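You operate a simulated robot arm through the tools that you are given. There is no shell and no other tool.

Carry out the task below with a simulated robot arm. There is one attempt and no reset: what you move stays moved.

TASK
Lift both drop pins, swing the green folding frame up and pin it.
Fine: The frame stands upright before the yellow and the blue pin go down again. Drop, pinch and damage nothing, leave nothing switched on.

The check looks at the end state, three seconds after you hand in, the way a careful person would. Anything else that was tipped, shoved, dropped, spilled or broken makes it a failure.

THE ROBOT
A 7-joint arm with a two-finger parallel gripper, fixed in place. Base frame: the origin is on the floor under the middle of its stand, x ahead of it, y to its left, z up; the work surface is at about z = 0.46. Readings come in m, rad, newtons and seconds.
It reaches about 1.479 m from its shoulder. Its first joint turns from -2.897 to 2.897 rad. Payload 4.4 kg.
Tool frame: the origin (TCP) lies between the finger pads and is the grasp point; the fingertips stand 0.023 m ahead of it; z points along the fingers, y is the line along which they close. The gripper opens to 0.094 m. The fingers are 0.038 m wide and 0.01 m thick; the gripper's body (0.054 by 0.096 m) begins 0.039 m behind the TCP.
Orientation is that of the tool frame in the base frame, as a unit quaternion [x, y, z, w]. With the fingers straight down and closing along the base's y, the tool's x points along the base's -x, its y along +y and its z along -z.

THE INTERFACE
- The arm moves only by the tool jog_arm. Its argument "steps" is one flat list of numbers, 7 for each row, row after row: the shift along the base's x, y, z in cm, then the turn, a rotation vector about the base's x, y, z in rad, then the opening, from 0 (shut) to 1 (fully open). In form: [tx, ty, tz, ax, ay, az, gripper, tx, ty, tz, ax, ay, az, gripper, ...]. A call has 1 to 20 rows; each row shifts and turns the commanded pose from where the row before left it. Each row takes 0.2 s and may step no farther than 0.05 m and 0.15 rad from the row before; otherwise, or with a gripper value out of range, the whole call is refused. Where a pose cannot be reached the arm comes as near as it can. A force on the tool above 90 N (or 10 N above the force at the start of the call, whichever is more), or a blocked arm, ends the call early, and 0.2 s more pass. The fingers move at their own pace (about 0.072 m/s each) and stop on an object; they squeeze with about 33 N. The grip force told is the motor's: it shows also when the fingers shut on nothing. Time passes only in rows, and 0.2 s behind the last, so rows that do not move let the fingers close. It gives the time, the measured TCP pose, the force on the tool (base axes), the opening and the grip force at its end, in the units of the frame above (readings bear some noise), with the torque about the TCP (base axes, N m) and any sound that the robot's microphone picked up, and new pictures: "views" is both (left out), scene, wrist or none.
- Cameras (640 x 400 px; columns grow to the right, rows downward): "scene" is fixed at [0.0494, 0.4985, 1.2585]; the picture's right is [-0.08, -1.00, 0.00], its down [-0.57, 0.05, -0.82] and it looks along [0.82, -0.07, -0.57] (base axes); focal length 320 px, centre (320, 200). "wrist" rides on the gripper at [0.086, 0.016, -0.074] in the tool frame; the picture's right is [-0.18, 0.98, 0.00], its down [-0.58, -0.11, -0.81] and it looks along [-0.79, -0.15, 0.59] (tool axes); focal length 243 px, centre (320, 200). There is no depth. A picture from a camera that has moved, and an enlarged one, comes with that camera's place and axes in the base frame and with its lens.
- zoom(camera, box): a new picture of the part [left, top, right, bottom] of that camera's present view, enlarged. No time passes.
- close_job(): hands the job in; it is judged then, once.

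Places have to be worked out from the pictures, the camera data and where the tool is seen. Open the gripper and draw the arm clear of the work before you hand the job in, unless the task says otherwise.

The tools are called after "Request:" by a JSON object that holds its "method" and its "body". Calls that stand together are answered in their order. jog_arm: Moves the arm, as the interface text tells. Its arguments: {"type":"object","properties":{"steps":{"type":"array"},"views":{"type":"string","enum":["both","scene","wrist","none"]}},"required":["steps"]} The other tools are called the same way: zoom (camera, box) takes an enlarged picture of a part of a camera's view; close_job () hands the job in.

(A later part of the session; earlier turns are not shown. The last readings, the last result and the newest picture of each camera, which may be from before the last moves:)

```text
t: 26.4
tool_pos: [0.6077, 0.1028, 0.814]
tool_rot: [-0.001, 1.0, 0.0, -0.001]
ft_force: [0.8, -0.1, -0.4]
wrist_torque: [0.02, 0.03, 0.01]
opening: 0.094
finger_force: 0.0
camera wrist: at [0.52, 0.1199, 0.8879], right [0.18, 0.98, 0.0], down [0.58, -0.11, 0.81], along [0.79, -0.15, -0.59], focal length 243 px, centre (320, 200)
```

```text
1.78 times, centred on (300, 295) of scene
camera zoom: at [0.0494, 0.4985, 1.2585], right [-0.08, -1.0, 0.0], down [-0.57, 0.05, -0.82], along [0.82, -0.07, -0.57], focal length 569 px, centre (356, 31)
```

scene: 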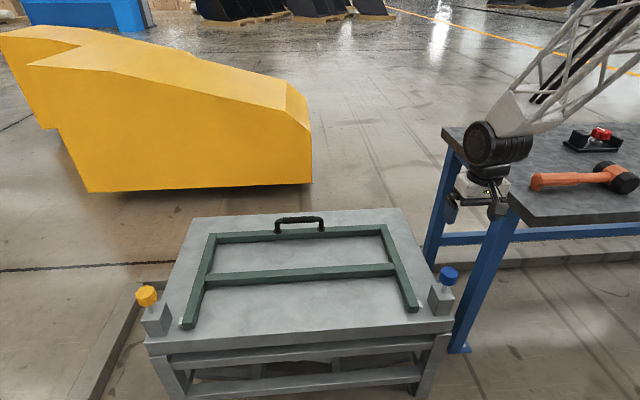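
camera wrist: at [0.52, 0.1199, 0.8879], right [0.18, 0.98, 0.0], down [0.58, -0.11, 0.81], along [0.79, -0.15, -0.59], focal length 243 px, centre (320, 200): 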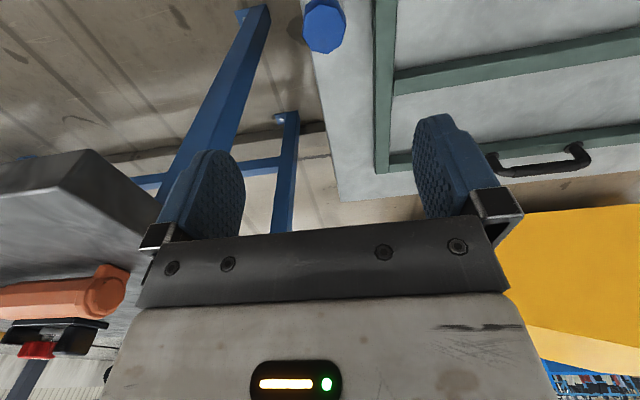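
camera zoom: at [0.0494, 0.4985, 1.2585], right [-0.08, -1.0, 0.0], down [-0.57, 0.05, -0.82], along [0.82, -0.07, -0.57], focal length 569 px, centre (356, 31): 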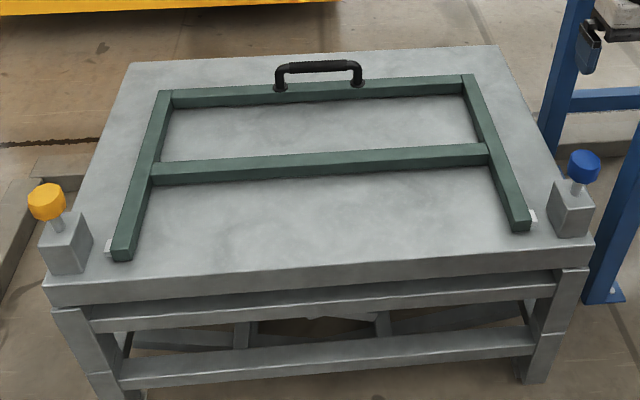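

Both pins are up. I now move over the frame toward the handle, keeping the present orientation to get a good wrist view of it.

Request:
{"method": "jog_arm", "body": {"steps": [2.1, 3.3, 0, 0, 0, 0, 1, 2.1, 3.3, 0, 0, 0, 0, 1, 2.1, 3.3, 0, 0, 0, 0, 1, 2.1, 3.3, 0, 0, 0, 0, 1, 2.1, 3.3, 0, 0, 0, 0, 1, 2.1, 3.3, -0.5, 0, 0, 0, 1, 2.1, 3.3, -1, 0, 0, 0, 1, 2.1, 3.3, -1, 0, 0, 0, 1, 2.1, 3.3, -1, 0, 0, 0, 1, 2.1, 3.3, -1, 0, 0, 0, 1, 2.1, 3.3, -1, 0, 0, 0, 1, 2.1, 3.3, -0.5, 0, 0, 0, 1], "views": "both"}}

Request:
{"method": "zoom", "body": {"camera": "wrist", "box": [160, 0, 480, 200]}}

```text
t: 29.0
tool_pos: [0.8596, 0.4992, 0.7532]
tool_rot: [0.001, 1.0, 0.0, 0.001]
ft_force: [-0.2, 0.5, 0.2]
wrist_torque: [0.0, 0.0, 0.01]
opening: 0.0938
finger_force: 0.0
camera wrist: at [0.772, 0.5167, 0.8272], right [0.19, 0.98, 0.0], down [0.58, -0.11, 0.81], along [0.79, -0.15, -0.59], focal length 243 px, centre (320, 200)
```

scene: 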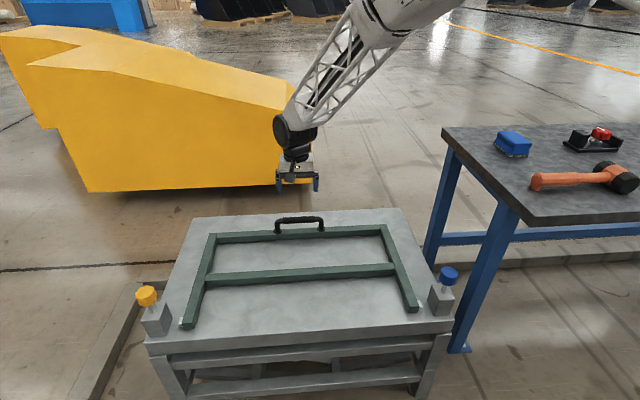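
wrist: 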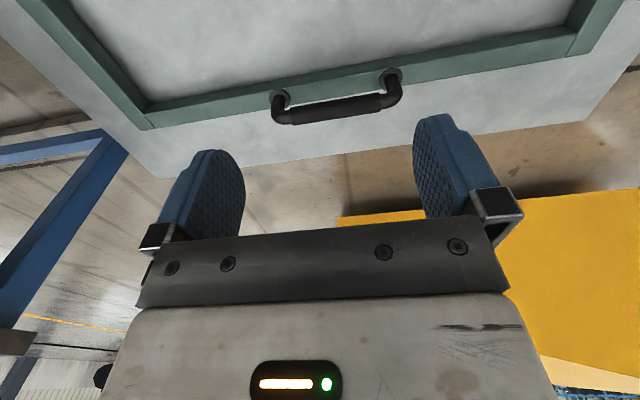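

```text
2.00 times, centred on (320, 100) of wrist
camera zoom: at [0.772, 0.5167, 0.8272], right [0.19, 0.98, 0.0], down [0.58, -0.11, 0.81], along [0.79, -0.15, -0.59], focal length 485 px, centre (320, 400)
```

zoom: 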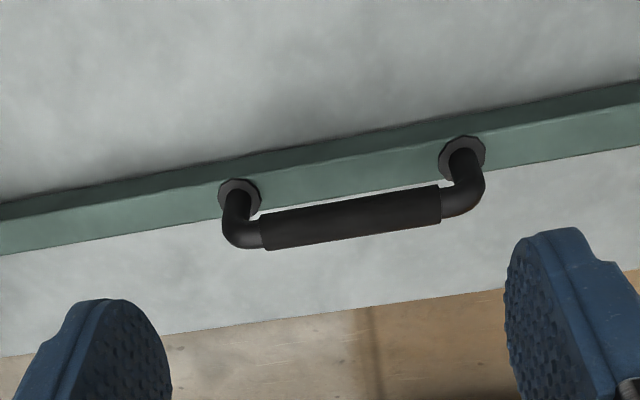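

The handle grip is at about (0.950, 0.501, 0.552), running along y, so the fingers must close along x. I turn the tool +90° about the vertical while moving over the handle at a safe height.

Request:
{"method": "jog_arm", "body": {"steps": [0.75, 0, 0, 0, 0, 0.1309, 1, 0.75, 0, 0, 0, 0, 0.1309, 1, 0.75, 0, 0, 0, 0, 0.1309, 1, 0.75, 0, 0, 0, 0, 0.1309, 1, 0.75, 0, 0, 0, 0, 0.1309, 1, 0.75, 0, 0, 0, 0, 0.1309, 1, 0.75, 0, 0, 0, 0, 0.1309, 1, 0.75, 0, 0, 0, 0, 0.1309, 1, 0.75, 0, 0, 0, 0, 0.1309, 1, 0.75, 0, 0, 0, 0, 0.1309, 1, 0.75, 0, 0, 0, 0, 0.1309, 1, 0.75, 0, 0, 0, 0, 0.1309, 1], "views": "both"}}

```text
t: 31.6
tool_pos: [0.9509, 0.5006, 0.7542]
tool_rot: [0.708, -0.706, 0.0, 0.001]
ft_force: [0.1, 0.3, 0.1]
wrist_torque: [0.03, 0.04, 0.03]
opening: 0.0941
finger_force: 0.0
camera wrist: at [0.9333, 0.4156, 0.8283], right [-0.98, 0.18, 0.0], down [0.11, 0.58, 0.81], along [0.15, 0.79, -0.59], focal length 243 px, centre (320, 200)
```

scene: 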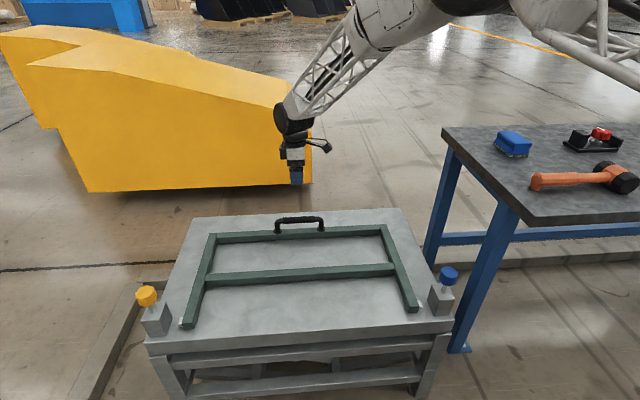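
wrist: 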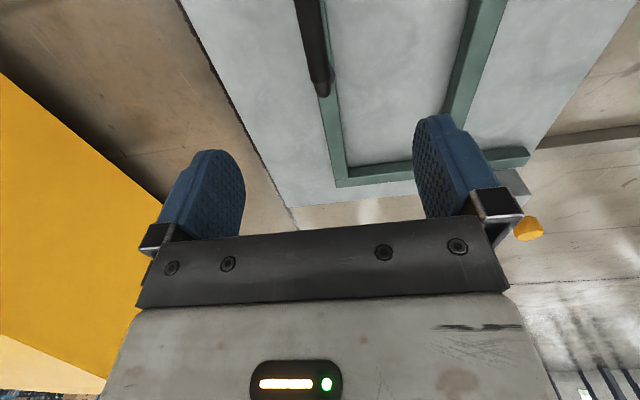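

The tool turned cleanly. Before gripping, I dry-run the swing in free air above the frame, tilting the tool from down to pointing forward, to be sure the final pose is reachable.

Request:
{"method": "jog_arm", "body": {"steps": [-1.5, 0, 3, 0, -0.1309, 0, 1, -2, 0, 3, 0, -0.1309, 0, 1, -2.5, 0, 2.5, 0, -0.1309, 0, 1, -3, 0, 2, 0, -0.1309, 0, 1, -3.5, 0, 1.5, 0, -0.1309, 0, 1, -3.5, 0, 1, 0, -0.1309, 0, 1, -4, 0, 1, 0, -0.1309, 0, 1, -4, 0, 0.5, 0, -0.1309, 0, 1, -4, 0, 0, 0, -0.1309, 0, 1, -4, 0, 0, 0, -0.1309, 0, 1, -4, 0, 0, 0, -0.1309, 0, 1, -3, 0, 0, 0, -0.1309, 0, 1], "views": "both"}}

```text
t: 34.2
tool_pos: [0.5607, 0.5031, 0.905]
tool_rot: [-0.499, 0.5, -0.5, 0.501]
ft_force: [-1.0, -0.9, 0.3]
wrist_torque: [-0.01, 0.02, 0.03]
opening: 0.0939
finger_force: 0.1
camera wrist: at [0.485, 0.4176, 0.8879], right [0.0, 0.19, -0.98], down [-0.81, 0.58, 0.11], along [0.59, 0.79, 0.15], focal length 243 px, centre (320, 200)
```

scene: 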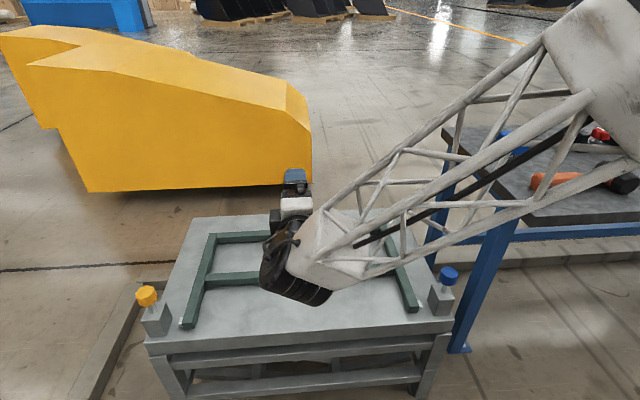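
wrist: 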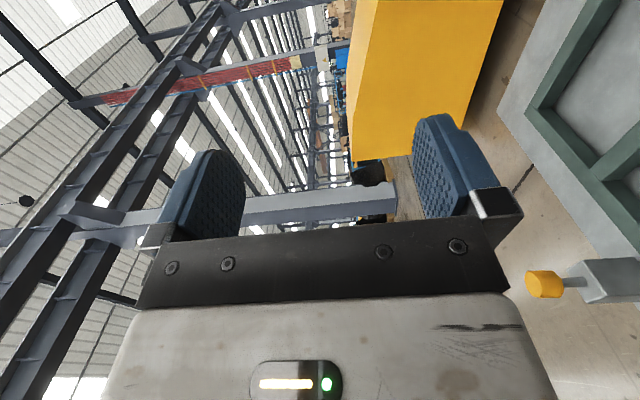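

The forward-pointing end pose is reached accurately, with the forearm on the robot's side of the frame plane. I retrace the same path back to above the handle.

Request:
{"method": "jog_arm", "body": {"steps": [3, 0, 0, 0, 0.1309, 0, 1, 4, 0, 0, 0, 0.1309, 0, 1, 4, 0, 0, 0, 0.1309, 0, 1, 4, 0, 0, 0, 0.1309, 0, 1, 4, 0, -0.5, 0, 0.1309, 0, 1, 4, 0, -1, 0, 0.1309, 0, 1, 3.5, 0, -1, 0, 0.1309, 0, 1, 3.5, 0, -1.5, 0, 0.1309, 0, 1, 3, 0, -2, 0, 0.1309, 0, 1, 2.5, 0, -2.5, 0, 0.1309, 0, 1, 2, 0, -3, 0, 0.1309, 0, 1, 1.5, 0, -3, 0, 0.1309, 0, 1], "views": "both"}}

```text
t: 36.8
tool_pos: [0.9525, 0.5017, 0.7554]
tool_rot: [-0.707, 0.707, 0.001, -0.001]
ft_force: [0.0, -0.7, 0.2]
wrist_torque: [0.03, 0.01, 0.03]
opening: 0.0941
finger_force: 0.0
camera wrist: at [0.9358, 0.4167, 0.8291], right [-0.98, 0.18, 0.0], down [0.11, 0.58, 0.81], along [0.15, 0.79, -0.59], focal length 243 px, centre (320, 200)
```

scene: 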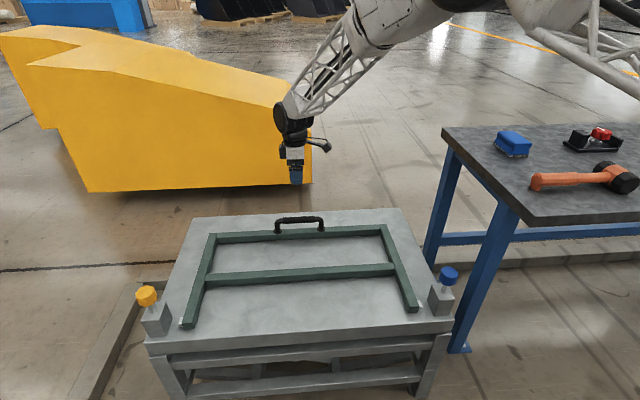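
wrist: 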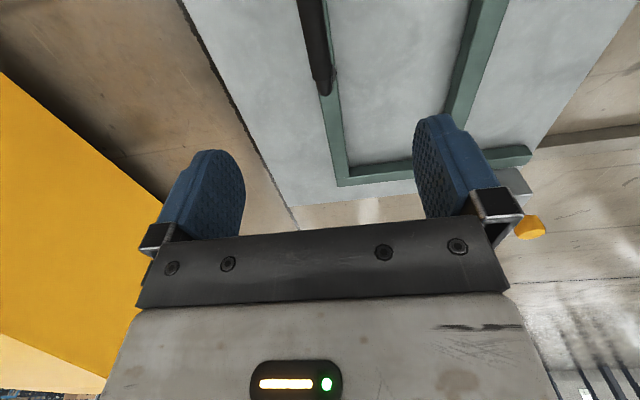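

Back above the handle with everything undisturbed. I lower to just above the grip and check the alignment in x.

Request:
{"method": "jog_arm", "body": {"steps": [0, 0, -3.4, 0, 0, 0, 1, 0, 0, -3.4, 0, 0, 0, 1, 0, 0, -3.4, 0, 0, 0, 1, 0, 0, -3, 0, 0, 0, 1], "views": "both"}}

Request:
{"method": "zoom", "body": {"camera": "scene", "box": [240, 170, 368, 250]}}

Request:
{"method": "zoom", "body": {"camera": "wrist", "box": [120, 0, 540, 262]}}

```text
t: 37.8
tool_pos: [0.9511, 0.5003, 0.6216]
tool_rot: [0.707, -0.707, 0.0, -0.001]
ft_force: [1.0, 0.7, 0.7]
wrist_torque: [0.0, 0.02, -0.03]
opening: 0.0938
finger_force: 0.1
camera wrist: at [0.9338, 0.4147, 0.695], right [-0.98, 0.18, 0.0], down [0.11, 0.58, 0.81], along [0.15, 0.79, -0.59], focal length 243 px, centre (320, 200)
```

scene: 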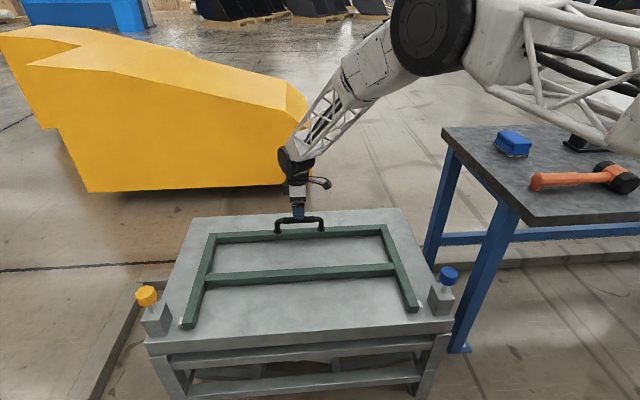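
wrist: 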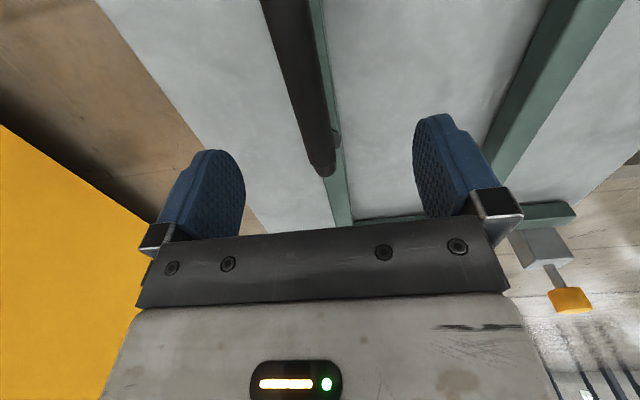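

```text
5.00 times, centred on (304, 210) of scene
camera zoom: at [0.0494, 0.4985, 1.2585], right [-0.08, -1.0, 0.0], down [-0.57, 0.05, -0.82], along [0.82, -0.07, -0.57], focal length 1600 px, centre (400, 150)
```

zoom: 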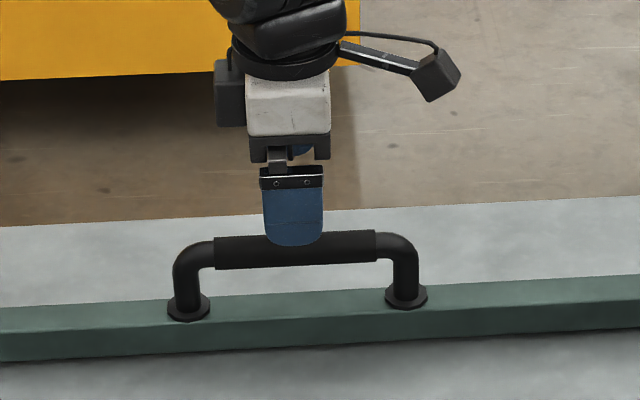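

```text
1.52 times, centred on (330, 131) of wrist
camera zoom: at [0.9338, 0.4147, 0.695], right [-0.98, 0.18, 0.0], down [0.11, 0.58, 0.81], along [0.15, 0.79, -0.59], focal length 370 px, centre (305, 305)
```

zoom: 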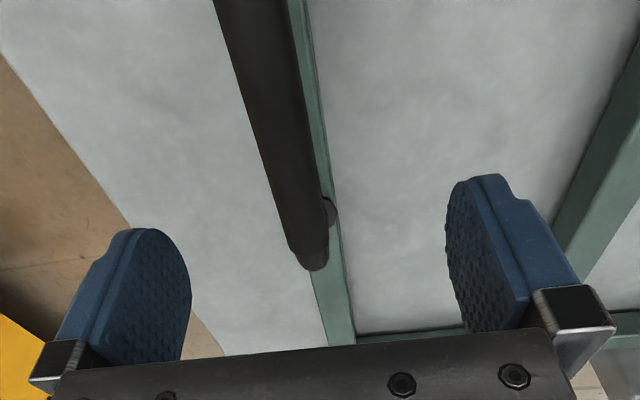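

Triangulating the views, the grip bar seems nearer (0.957, 0.50, 0.545), so I shift +6 mm in x, lower until the tips are level with the bar's top, and check again.

Request:
{"method": "jog_arm", "body": {"steps": [0.6, 0, -2, 0, 0, 0, 1, 0, 0, -2, 0, 0, 0, 1], "views": "wrist"}}

Request:
{"method": "zoom", "body": {"camera": "wrist", "box": [120, 0, 540, 262]}}

Request:
{"method": "zoom", "body": {"camera": "scene", "box": [240, 170, 368, 250]}}

```text
t: 38.4
tool_pos: [0.9569, 0.4996, 0.5803]
tool_rot: [0.707, -0.707, 0.0, 0.0]
ft_force: [0.7, -0.1, 1.1]
wrist_torque: [0.0, 0.02, -0.01]
opening: 0.094
finger_force: 0.1
camera wrist: at [0.94, 0.4137, 0.6551], right [-0.98, 0.18, 0.0], down [0.11, 0.58, 0.81], along [0.15, 0.79, -0.59], focal length 243 px, centre (320, 200)
```

wrist: 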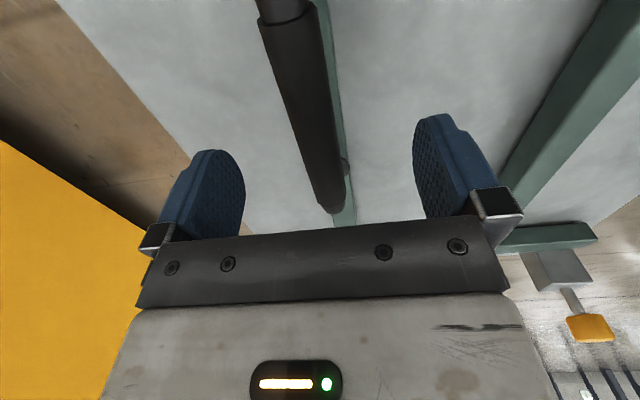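

```text
1.52 times, centred on (330, 131) of wrist
camera zoom: at [0.94, 0.4137, 0.6551], right [-0.98, 0.18, 0.0], down [0.11, 0.58, 0.81], along [0.15, 0.79, -0.59], focal length 370 px, centre (305, 305)
```

zoom: 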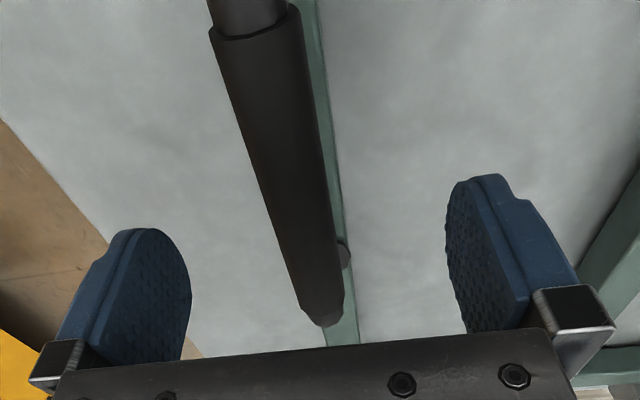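

```text
5.00 times, centred on (304, 210) of scene
camera zoom: at [0.0494, 0.4985, 1.2585], right [-0.08, -1.0, 0.0], down [-0.57, 0.05, -0.82], along [0.82, -0.07, -0.57], focal length 1600 px, centre (400, 150)
```

zoom: 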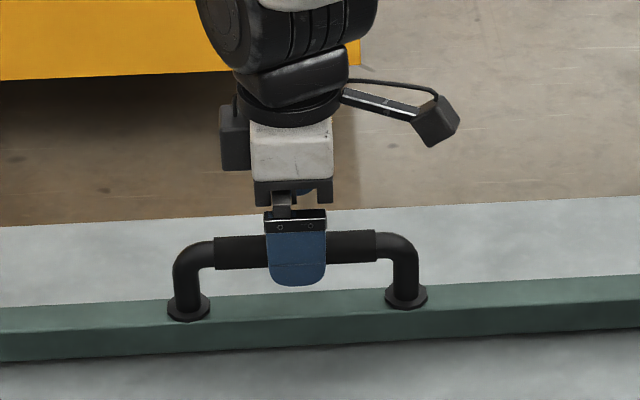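

The bar is about 3 mm further in +x of the finger centre. I shift that amount and lower 3 cm so the pads bracket the bar, still leaving the tips clear of the rail.

Request:
{"method": "jog_arm", "body": {"steps": [0.25, 0, -1.5, 0, 0, 0, 1, 0, 0, -1.5, 0, 0, 0, 1], "views": "both"}}

Request:
{"method": "zoom", "body": {"camera": "wrist", "box": [120, 0, 540, 262]}}

Request:
{"method": "zoom", "body": {"camera": "scene", "box": [240, 180, 368, 260]}}

```text
t: 39.0
tool_pos: [0.9581, 0.5004, 0.552]
tool_rot: [0.708, -0.707, 0.0, 0.0]
ft_force: [0.5, 0.5, 0.2]
wrist_torque: [0.03, 0.02, 0.01]
opening: 0.0941
finger_force: 0.0
camera wrist: at [0.9415, 0.4146, 0.6258], right [-0.98, 0.18, 0.0], down [0.11, 0.58, 0.81], along [0.15, 0.79, -0.59], focal length 243 px, centre (320, 200)
```

scene: 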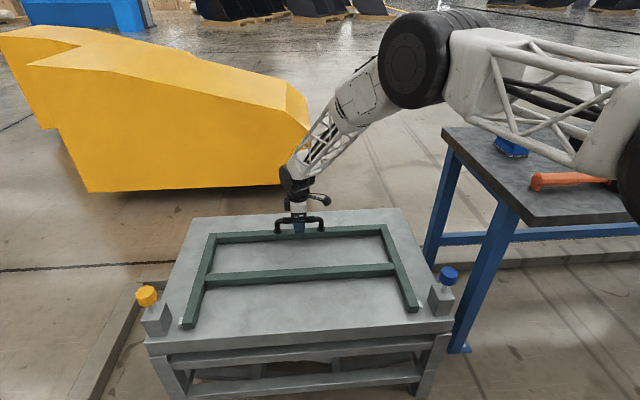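
wrist: 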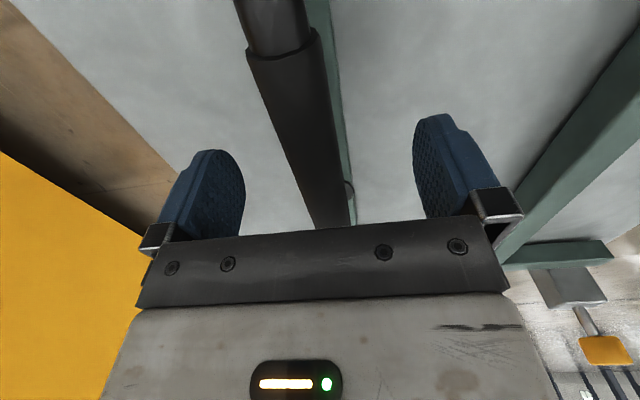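

```text
1.52 times, centred on (330, 131) of wrist
camera zoom: at [0.9415, 0.4146, 0.6258], right [-0.98, 0.18, 0.0], down [0.11, 0.58, 0.81], along [0.15, 0.79, -0.59], focal length 370 px, centre (305, 305)
```

zoom: 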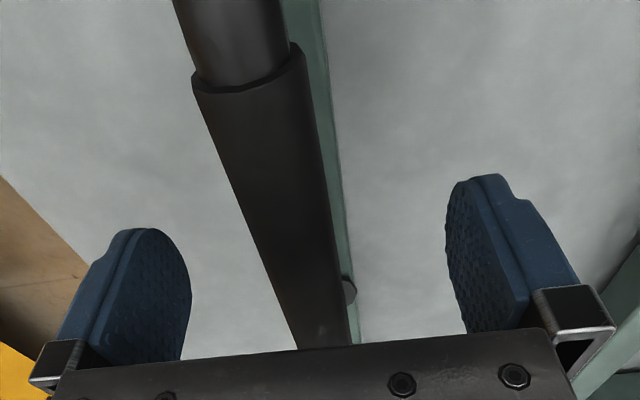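

```text
5.00 times, centred on (304, 220) of scene
camera zoom: at [0.0494, 0.4985, 1.2585], right [-0.08, -1.0, 0.0], down [-0.57, 0.05, -0.82], along [0.82, -0.07, -0.57], focal length 1600 px, centre (400, 100)
```

zoom: 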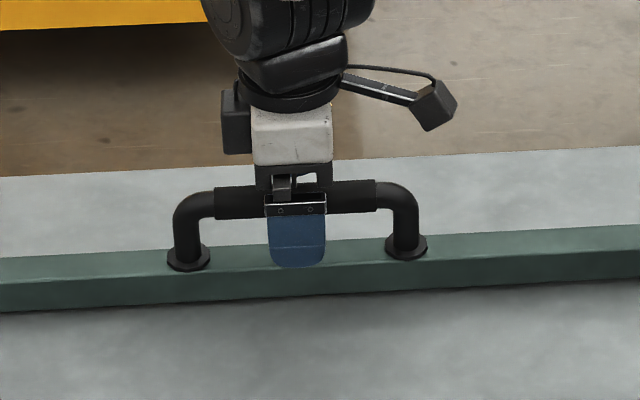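

The bar is now centred between the pads. I close onto it without moving.

Request:
{"method": "jog_arm", "body": {"steps": [0, 0, 0, 0, 0, 0, 0.5, 0, 0, 0, 0, 0, 0, 0.3, 0, 0, 0, 0, 0, 0, 0.1, 0, 0, 0, 0, 0, 0, 0, 0, 0, 0, 0, 0, 0, 0], "views": "both"}}

Request:
{"method": "zoom", "body": {"camera": "wrist", "box": [120, 0, 540, 262]}}

```text
t: 40.2
tool_pos: [0.96, 0.4994, 0.5532]
tool_rot: [-0.707, 0.707, -0.001, 0.0]
ft_force: [28.9, -1.9, -3.2]
wrist_torque: [0.1, -0.33, 0.15]
opening: 0.019
finger_force: 44.7
camera wrist: at [0.9424, 0.4142, 0.6265], right [-0.98, 0.18, 0.0], down [0.11, 0.58, 0.81], along [0.15, 0.79, -0.59], focal length 243 px, centre (320, 200)
```

scene: 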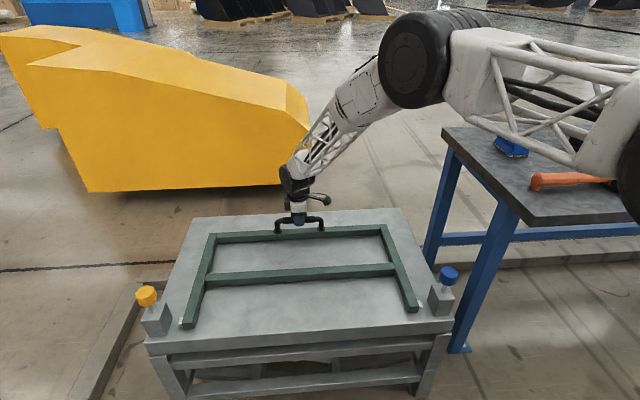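
wrist: 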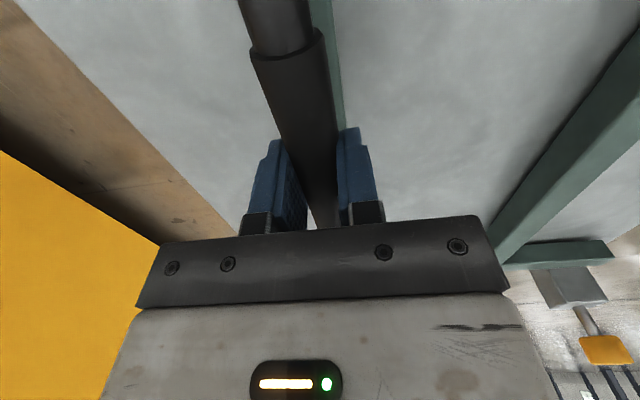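

```text
1.52 times, centred on (330, 131) of wrist
camera zoom: at [0.9424, 0.4142, 0.6265], right [-0.98, 0.18, 0.0], down [0.11, 0.58, 0.81], along [0.15, 0.79, -0.59], focal length 370 px, centre (305, 305)
```

zoom: 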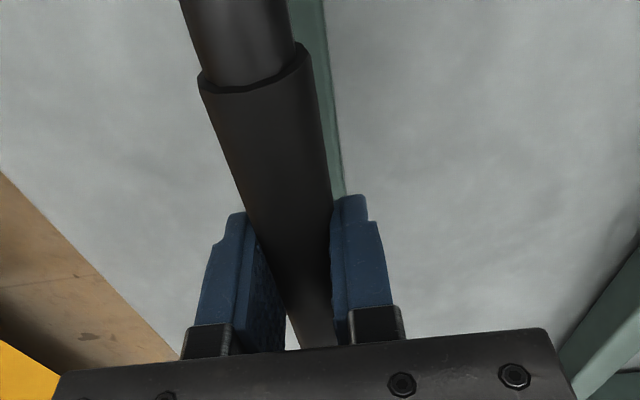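

The bar (about 2 cm thick) is gripped, with 29 N pushing the tool +x; I yield 1 mm and then make a first small lift of the frame, watching the load. I'll keep the fingers pointing down so the bar can turn between the pads.

Request:
{"method": "jog_arm", "body": {"steps": [0.1, 0, 0, 0, 0, 0, 0, 0, 0, 0, 0, 0, 0, 0, -0.1, 0, 0.5, 0, 0, 0, 0, -0.1, 0, 0.5, 0, 0, 0, 0], "views": "both"}}

Request:
{"method": "zoom", "body": {"camera": "scene", "box": [240, 180, 368, 260]}}

```text
t: 41.2
tool_pos: [0.958, 0.4992, 0.5624]
tool_rot: [-0.707, 0.707, 0.001, 0.0]
ft_force: [37.9, -25.9, -6.2]
wrist_torque: [-0.08, -0.41, 0.15]
opening: 0.0189
finger_force: 44.7
camera wrist: at [0.9404, 0.4144, 0.6368], right [-0.98, 0.19, 0.0], down [0.11, 0.58, 0.81], along [0.15, 0.79, -0.59], focal length 243 px, centre (320, 200)
```

scene: 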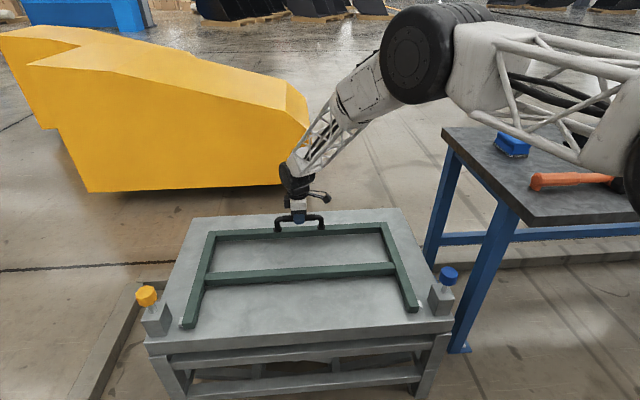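
wrist: 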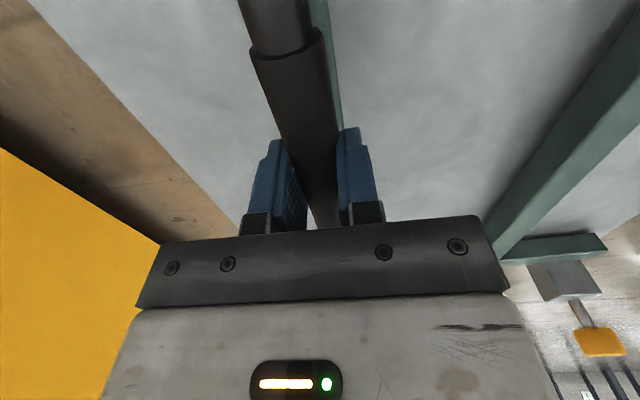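

```text
5.00 times, centred on (304, 220) of scene
camera zoom: at [0.0494, 0.4985, 1.2585], right [-0.08, -1.0, 0.0], down [-0.57, 0.05, -0.82], along [0.82, -0.07, -0.57], focal length 1600 px, centre (400, 100)
```

zoom: 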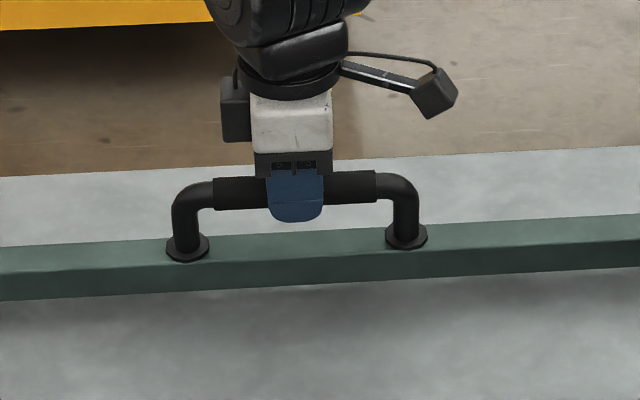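

The frame is lifting (its shadow has opened) with only a few newtons of vertical load. I continue the arc with small corrections for the x and y side loads.

Request:
{"method": "jog_arm", "body": {"steps": [0.05, -0.06, 0.8, 0, 0, 0, 0, -0.18, 0, 0.85, 0, 0, 0, 0, -0.22, 0, 0.85, 0, 0, 0, 0], "views": "none"}}

```text
t: 42.0
tool_pos: [0.9513, 0.5007, 0.5865]
tool_rot: [-0.707, 0.707, 0.001, -0.002]
ft_force: [5.0, -22.1, -11.2]
wrist_torque: [-0.29, -0.22, -0.12]
opening: 0.0191
finger_force: 44.9
```

The loads are low, so the assumed hinge fits well so far. I continue another 0.2 rad along the arc.

Request:
{"method": "jog_arm", "body": {"steps": [-0.58, -0.04, 1.7, 0, 0, 0, 0, -0.6, 0, 1.67, 0, 0, 0, 0], "views": "none"}}

```text
t: 42.6
tool_pos: [0.9412, 0.5019, 0.6174]
tool_rot: [-0.707, 0.707, 0.001, -0.001]
ft_force: [-13.5, -0.6, -19.4]
wrist_torque: [0.63, -0.04, -0.27]
opening: 0.019
finger_force: 45.0
```

Side loads stay small (-13 N in x, so the bar wants slightly more -x). I go on to about 0.3 rad with that correction.

Request:
{"method": "jog_arm", "body": {"steps": [-0.8, 0, 1.62, 0, 0, 0, 0, -0.8, 0, 1.6, 0, 0, 0, 0], "views": "scene"}}

```text
t: 43.2
tool_pos: [0.9265, 0.4996, 0.6519]
tool_rot: [-0.707, 0.707, 0.0, 0.001]
ft_force: [-9.2, 13.1, -20.8]
wrist_torque: [0.56, -0.06, 0.04]
opening: 0.019
finger_force: 44.9
```

scene: 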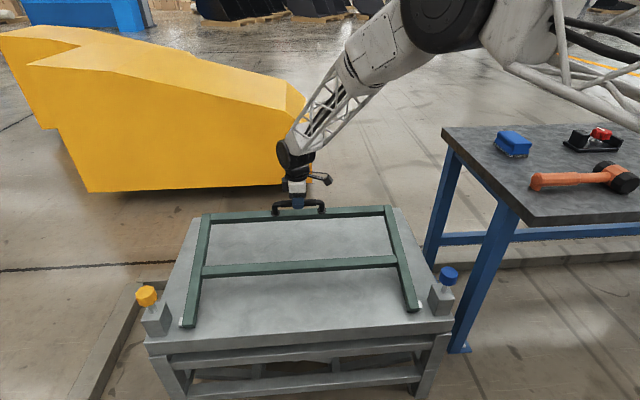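

The frame swings up with the handle firmly held and the pins untouched. I continue from 0.3 to 0.5 rad.

Request:
{"method": "jog_arm", "body": {"steps": [-0.93, 0.03, 1.52, 0, 0, 0, 0, -0.93, 0, 1.52, 0, 0, 0, 0, -1.07, 0, 1.42, 0, 0, 0, 0, -1.07, 0, 1.42, 0, 0, 0, 0], "views": "scene"}}

```text
t: 44.2
tool_pos: [0.8865, 0.5001, 0.7149]
tool_rot: [-0.706, 0.708, 0.0, -0.001]
ft_force: [10.1, -11.7, -10.8]
wrist_torque: [-1.15, -0.25, 0.22]
opening: 0.0187
finger_force: 44.9
```

scene: 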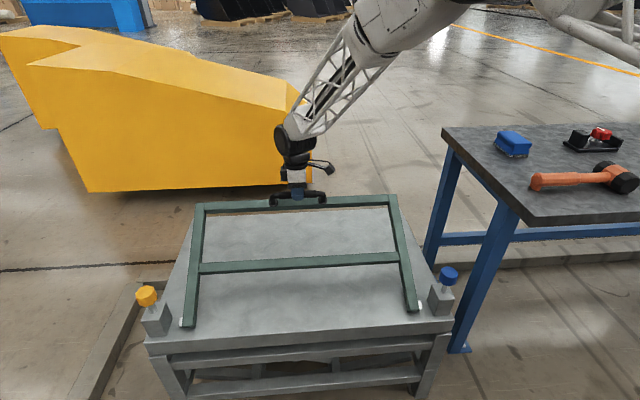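

Forces remain about 10 N, so the arc is right. I continue from 0.5 to 0.7 rad.

Request:
{"method": "jog_arm", "body": {"steps": [-1.18, 0, 1.31, 0, 0, 0, 0, -1.2, 0, 1.31, 0, 0, 0, 0, -1.33, 0, 1.19, 0, 0, 0, 0, -1.33, 0, 1.19, 0, 0, 0, 0], "views": "scene"}}

```text
t: 45.2
tool_pos: [0.837, 0.5003, 0.7659]
tool_rot: [0.707, -0.707, 0.001, -0.002]
ft_force: [17.9, -12.8, 2.6]
wrist_torque: [-0.19, -0.53, 0.26]
opening: 0.0192
finger_force: 44.9
```

scene: 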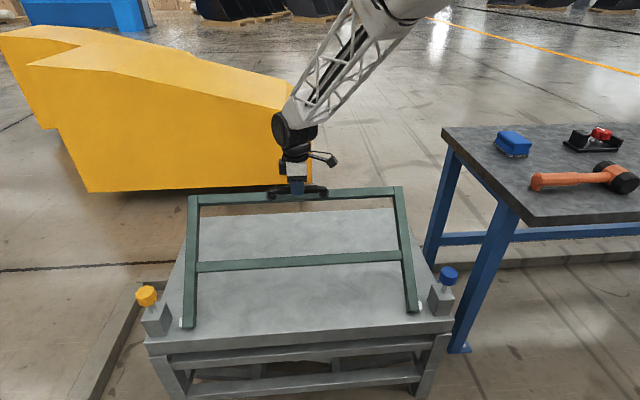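

Everything is still smooth, and the frame is at roughly 40°. I continue from 0.7 to 0.9 rad.

Request:
{"method": "jog_arm", "body": {"steps": [-1.42, 0, 1.05, 0, 0, 0, 0, -1.44, 0, 1.05, 0, 0, 0, 0, -1.53, 0, 0.9, 0, 0, 0, 0, -1.53, 0, 0.9, 0, 0, 0, 0], "views": "scene"}}

Request:
{"method": "zoom", "body": {"camera": "scene", "box": [220, 130, 380, 230]}}

```text
t: 46.2
tool_pos: [0.7797, 0.5009, 0.8038]
tool_rot: [0.708, -0.707, 0.001, -0.003]
ft_force: [31.5, -10.5, 30.6]
wrist_torque: [-0.16, -0.54, -0.02]
opening: 0.019
finger_force: 45.6
```

scene: 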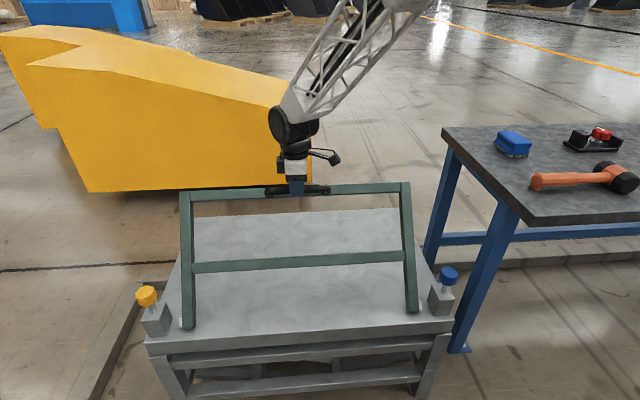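

```text
4.00 times, centred on (300, 180) of scene
camera zoom: at [0.0494, 0.4985, 1.2585], right [-0.08, -1.0, 0.0], down [-0.57, 0.05, -0.82], along [0.82, -0.07, -0.57], focal length 1280 px, centre (400, 280)
```

zoom: 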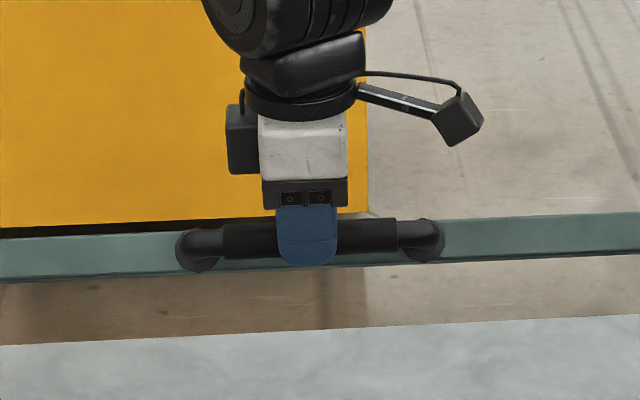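

A radial load of about 40 N is building (tool slightly inside the true arc), so I add about 1.3 mm outward while continuing from 0.9 to 1.05 rad.

Request:
{"method": "jog_arm", "body": {"steps": [-1.5, 0, 0.9, 0, 0, 0, 0, -1.6, 0, 0.76, 0, 0, 0, 0, -1.67, 0, 0.6, 0, 0, 0, 0], "views": "scene"}}

```text
t: 47.0
tool_pos: [0.7266, 0.5022, 0.8227]
tool_rot: [0.708, -0.706, 0.0, -0.001]
ft_force: [12.9, 29.4, 10.4]
wrist_torque: [0.7, -0.25, -0.21]
opening: 0.0188
finger_force: 45.1
```

scene: 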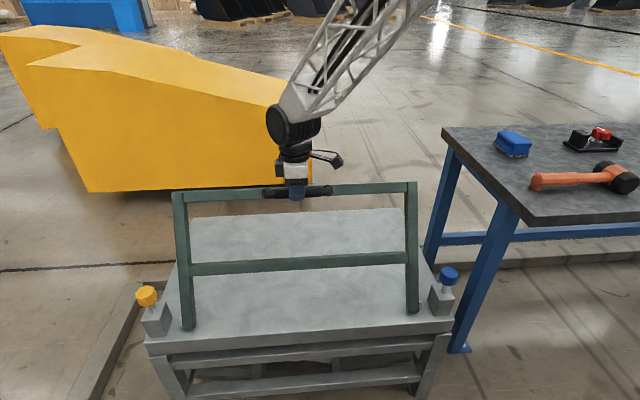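

The load has eased to about 10–15 N radially; there's a y load of 29 N which I relax slightly. I continue to about 1.25 rad.

Request:
{"method": "jog_arm", "body": {"steps": [-1.67, 0.05, 0.6, 0, 0, 0, 0, -1.71, 0, 0.45, 0, 0, 0, 0, -1.73, 0, 0.42, 0, 0, 0, 0, -1.75, 0, 0.27, 0, 0, 0, 0], "views": "scene"}}

Request:
{"method": "zoom", "body": {"camera": "scene", "box": [220, 140, 380, 240]}}

```text
t: 48.0
tool_pos: [0.6601, 0.5013, 0.8386]
tool_rot: [-0.707, 0.707, 0.0, 0.0]
ft_force: [6.2, 16.8, -21.9]
wrist_torque: [-0.52, -0.15, 0.15]
opening: 0.0191
finger_force: 44.7
```

scene: 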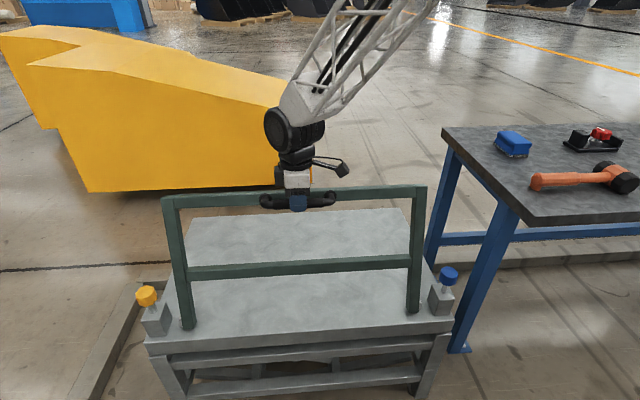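

```text
4.00 times, centred on (300, 190) of scene
camera zoom: at [0.0494, 0.4985, 1.2585], right [-0.08, -1.0, 0.0], down [-0.57, 0.05, -0.82], along [0.82, -0.07, -0.57], focal length 1280 px, centre (400, 240)
```

zoom: 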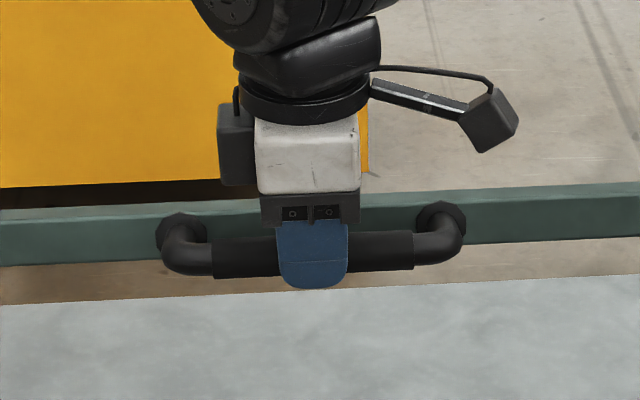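

The frame is at about 71°; there's a slight downward pull, so I lower the arc by a millimetre and continue to about 1.45 rad.

Request:
{"method": "jog_arm", "body": {"steps": [-1.77, 0.03, 0.12, 0, 0, 0, 0, -1.78, 0, 0.05, 0, 0, 0, 0, -1.78, 0, 0.03, 0, 0, 0, 0, -1.77, 0, -0.12, 0, 0, 0, 0], "views": "both"}}

Request:
{"method": "zoom", "body": {"camera": "scene", "box": [120, 160, 480, 385]}}

```text
t: 49.0
tool_pos: [0.5884, 0.5002, 0.8424]
tool_rot: [-0.707, 0.708, -0.001, 0.0]
ft_force: [9.3, -19.8, 16.3]
wrist_torque: [-0.65, -0.26, 0.33]
opening: 0.019
finger_force: 45.0
camera wrist: at [0.5722, 0.415, 0.9154], right [-0.98, 0.19, 0.0], down [0.11, 0.58, 0.81], along [0.15, 0.79, -0.59], focal length 243 px, centre (320, 200)
```

scene: 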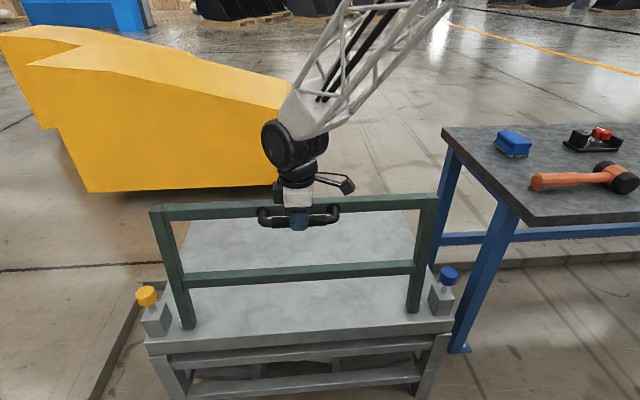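
wrist: 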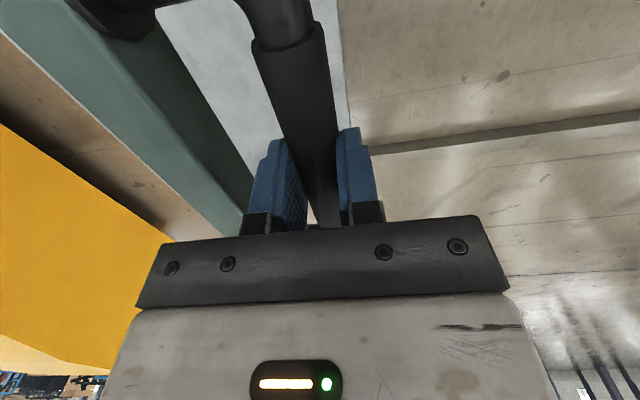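

```text
1.78 times, centred on (300, 272) of scene
camera zoom: at [0.0494, 0.4985, 1.2585], right [-0.08, -1.0, 0.0], down [-0.57, 0.05, -0.82], along [0.82, -0.07, -0.57], focal length 569 px, centre (356, 71)
```

zoom: 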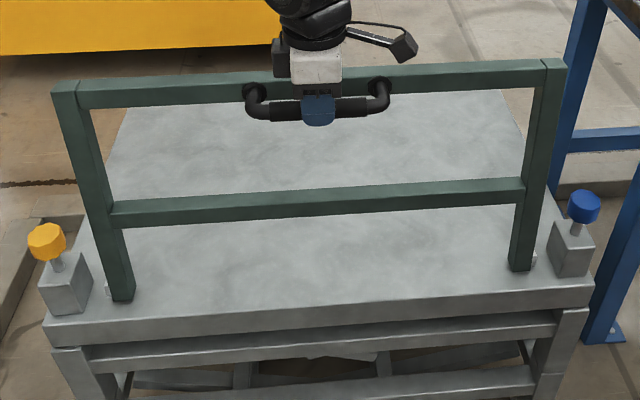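

The frame is at about 82°. I approach the upright slowly, 2.4 cm more, watching for a stop in the x force.

Request:
{"method": "jog_arm", "body": {"steps": [-0.8, -0.03, -0.02, 0, 0, 0, 0, -0.8, 0, -0.06, 0, 0, 0, 0, -0.8, 0, -0.09, 0, 0, 0, 0], "views": "none"}}

```text
t: 49.8
tool_pos: [0.5662, 0.5016, 0.8384]
tool_rot: [0.707, -0.707, 0.0, 0.0]
ft_force: [8.5, -7.0, -5.5]
wrist_torque: [0.06, -0.32, 0.0]
opening: 0.0189
finger_force: 45.2
```

No stop yet and low forces. I go another 1.5 cm in small rows.

Request:
{"method": "jog_arm", "body": {"steps": [-0.5, 0, -0.07, 0, 0, 0, 0, -0.5, 0, -0.08, 0, 0, 0, 0, -0.5, 0, -0.08, 0, 0, 0, 0], "views": "both"}}

Request:
{"method": "zoom", "body": {"camera": "scene", "box": [120, 160, 480, 385]}}

```text
t: 50.6
tool_pos: [0.5503, 0.5013, 0.8385]
tool_rot: [-0.707, 0.708, 0.001, 0.0]
ft_force: [14.6, 20.4, -25.9]
wrist_torque: [0.28, -0.16, 0.14]
opening: 0.0189
finger_force: 45.2
camera wrist: at [0.5326, 0.4154, 0.9112], right [-0.98, 0.18, 0.0], down [0.11, 0.58, 0.81], along [0.15, 0.79, -0.59], focal length 243 px, centre (320, 200)
```

scene: 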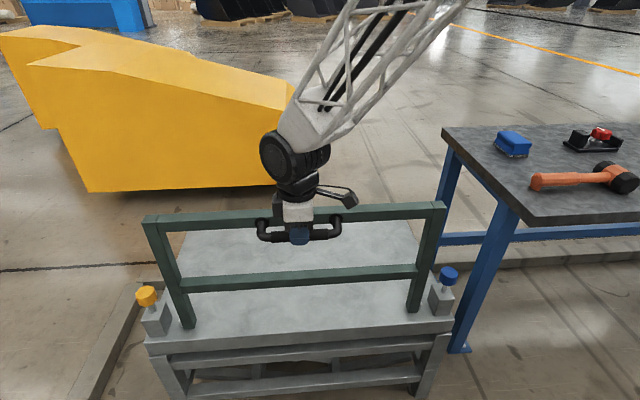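
wrist: 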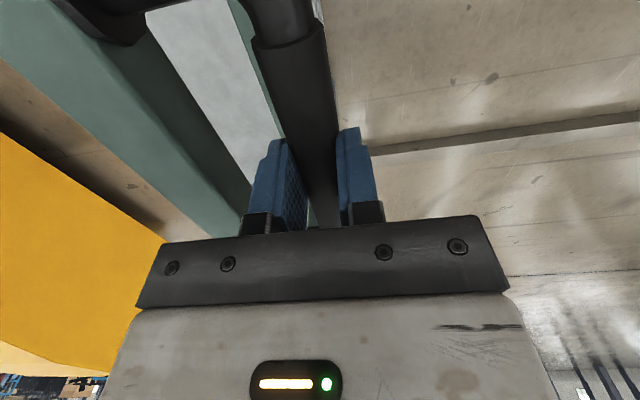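

```text
1.78 times, centred on (300, 272) of scene
camera zoom: at [0.0494, 0.4985, 1.2585], right [-0.08, -1.0, 0.0], down [-0.57, 0.05, -0.82], along [0.82, -0.07, -0.57], focal length 569 px, centre (356, 71)
```

zoom: 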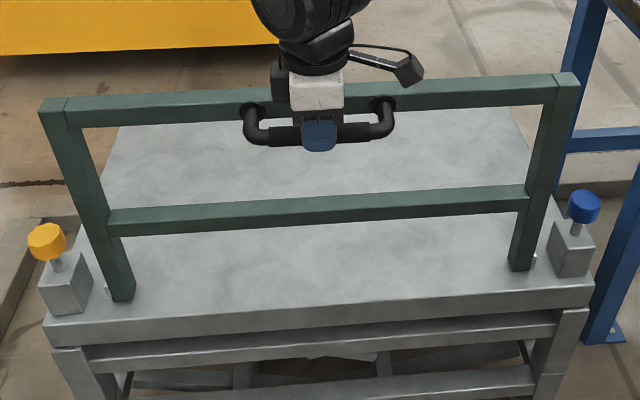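

At roughly 88–89° now, with the tool a bit high (-26 N). I lower 1 mm and creep another 6 mm toward upright, watching the x force for a stop.

Request:
{"method": "jog_arm", "body": {"steps": [-0.3, 0.04, -0.15, 0, 0, 0, 0, -0.3, 0, -0.06, 0, 0, 0, 0, 0, 0, 0, 0, 0, 0, 0], "views": "none"}}

```text
t: 51.2
tool_pos: [0.5491, 0.5003, 0.8366]
tool_rot: [-0.707, 0.708, 0.0, 0.003]
ft_force: [29.7, -3.4, -13.5]
wrist_torque: [0.09, -0.47, 0.58]
opening: 0.0188
finger_force: 45.0
stopped in row 3: the force on the tool passed its limit at 95 N (the readings are from after the stop); the commanded pose is now the measured one
```

A firm stop was met at x of about 0.549, so the frame is at its upright end stop. I look at it closely before releasing anything.

Request:
{"method": "jog_arm", "body": {"steps": [0, 0, 0, 0, 0, 0, 0], "views": "both"}}

Request:
{"method": "zoom", "body": {"camera": "scene", "box": [120, 200, 248, 350]}}

Request:
{"method": "zoom", "body": {"camera": "scene", "box": [370, 190, 498, 340]}}

Request:
{"method": "zoom", "body": {"camera": "scene", "box": [220, 170, 380, 270]}}

```text
t: 51.6
tool_pos: [0.5492, 0.5002, 0.8368]
tool_rot: [-0.706, 0.708, -0.001, 0.003]
ft_force: [45.0, -4.5, -20.8]
wrist_torque: [0.1, -0.56, 0.56]
opening: 0.019
finger_force: 45.0
camera wrist: at [0.5317, 0.4151, 0.911], right [-0.98, 0.19, 0.0], down [0.11, 0.58, 0.81], along [0.15, 0.79, -0.59], focal length 243 px, centre (320, 200)
```

scene: 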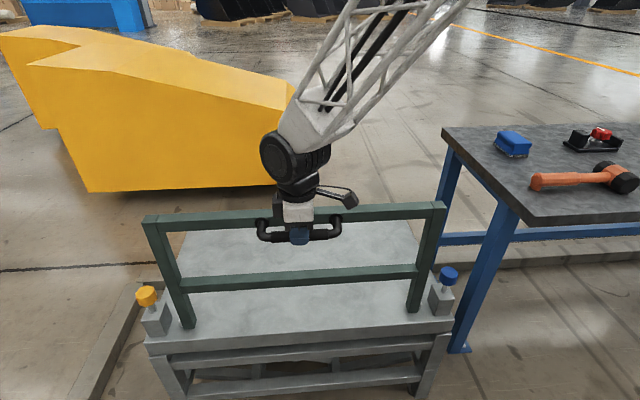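
wrist: 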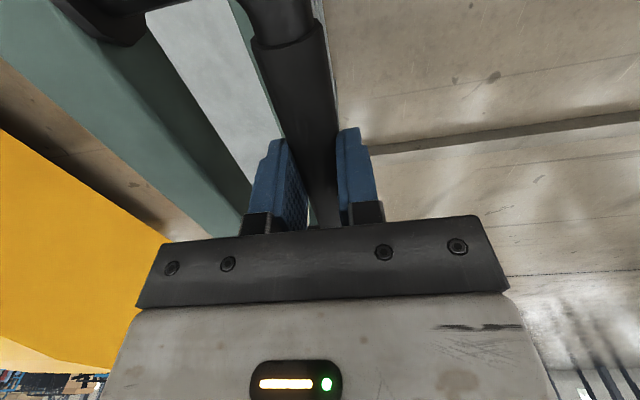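

```text
2.67 times, centred on (184, 275) of scene
camera zoom: at [0.0494, 0.4985, 1.2585], right [-0.08, -1.0, 0.0], down [-0.57, 0.05, -0.82], along [0.82, -0.07, -0.57], focal length 853 px, centre (683, 0)
```

zoom: 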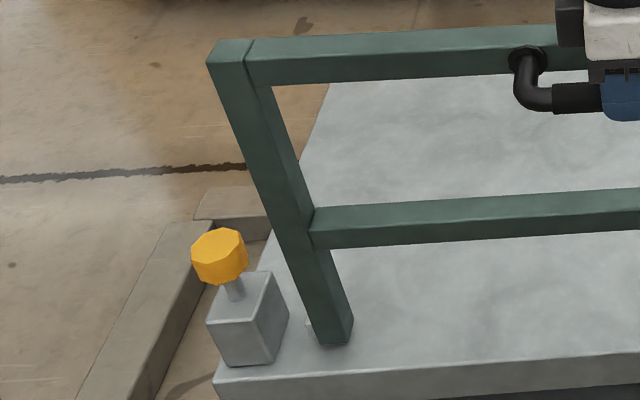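

```text
2.67 times, centred on (434, 265) of scene
camera zoom: at [0.0494, 0.4985, 1.2585], right [-0.08, -1.0, 0.0], down [-0.57, 0.05, -0.82], along [0.82, -0.07, -0.57], focal length 853 px, centre (16, 27)
```

zoom: 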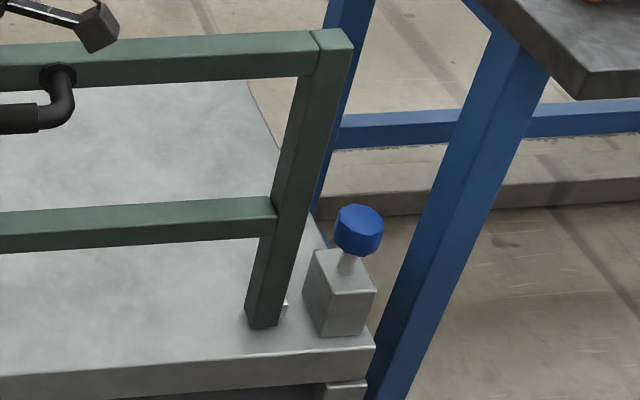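

```text
4.00 times, centred on (300, 220) of scene
camera zoom: at [0.0494, 0.4985, 1.2585], right [-0.08, -1.0, 0.0], down [-0.57, 0.05, -0.82], along [0.82, -0.07, -0.57], focal length 1280 px, centre (400, 120)
```

zoom: 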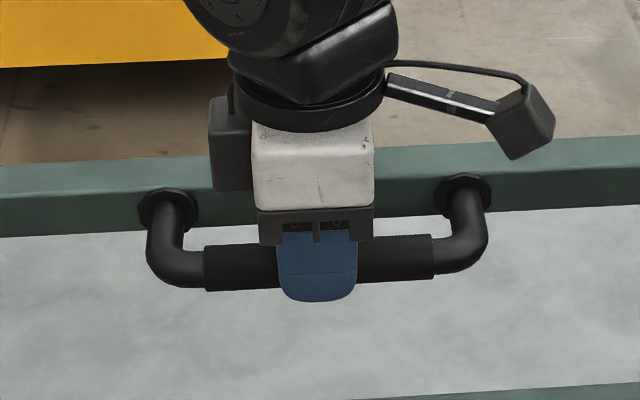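

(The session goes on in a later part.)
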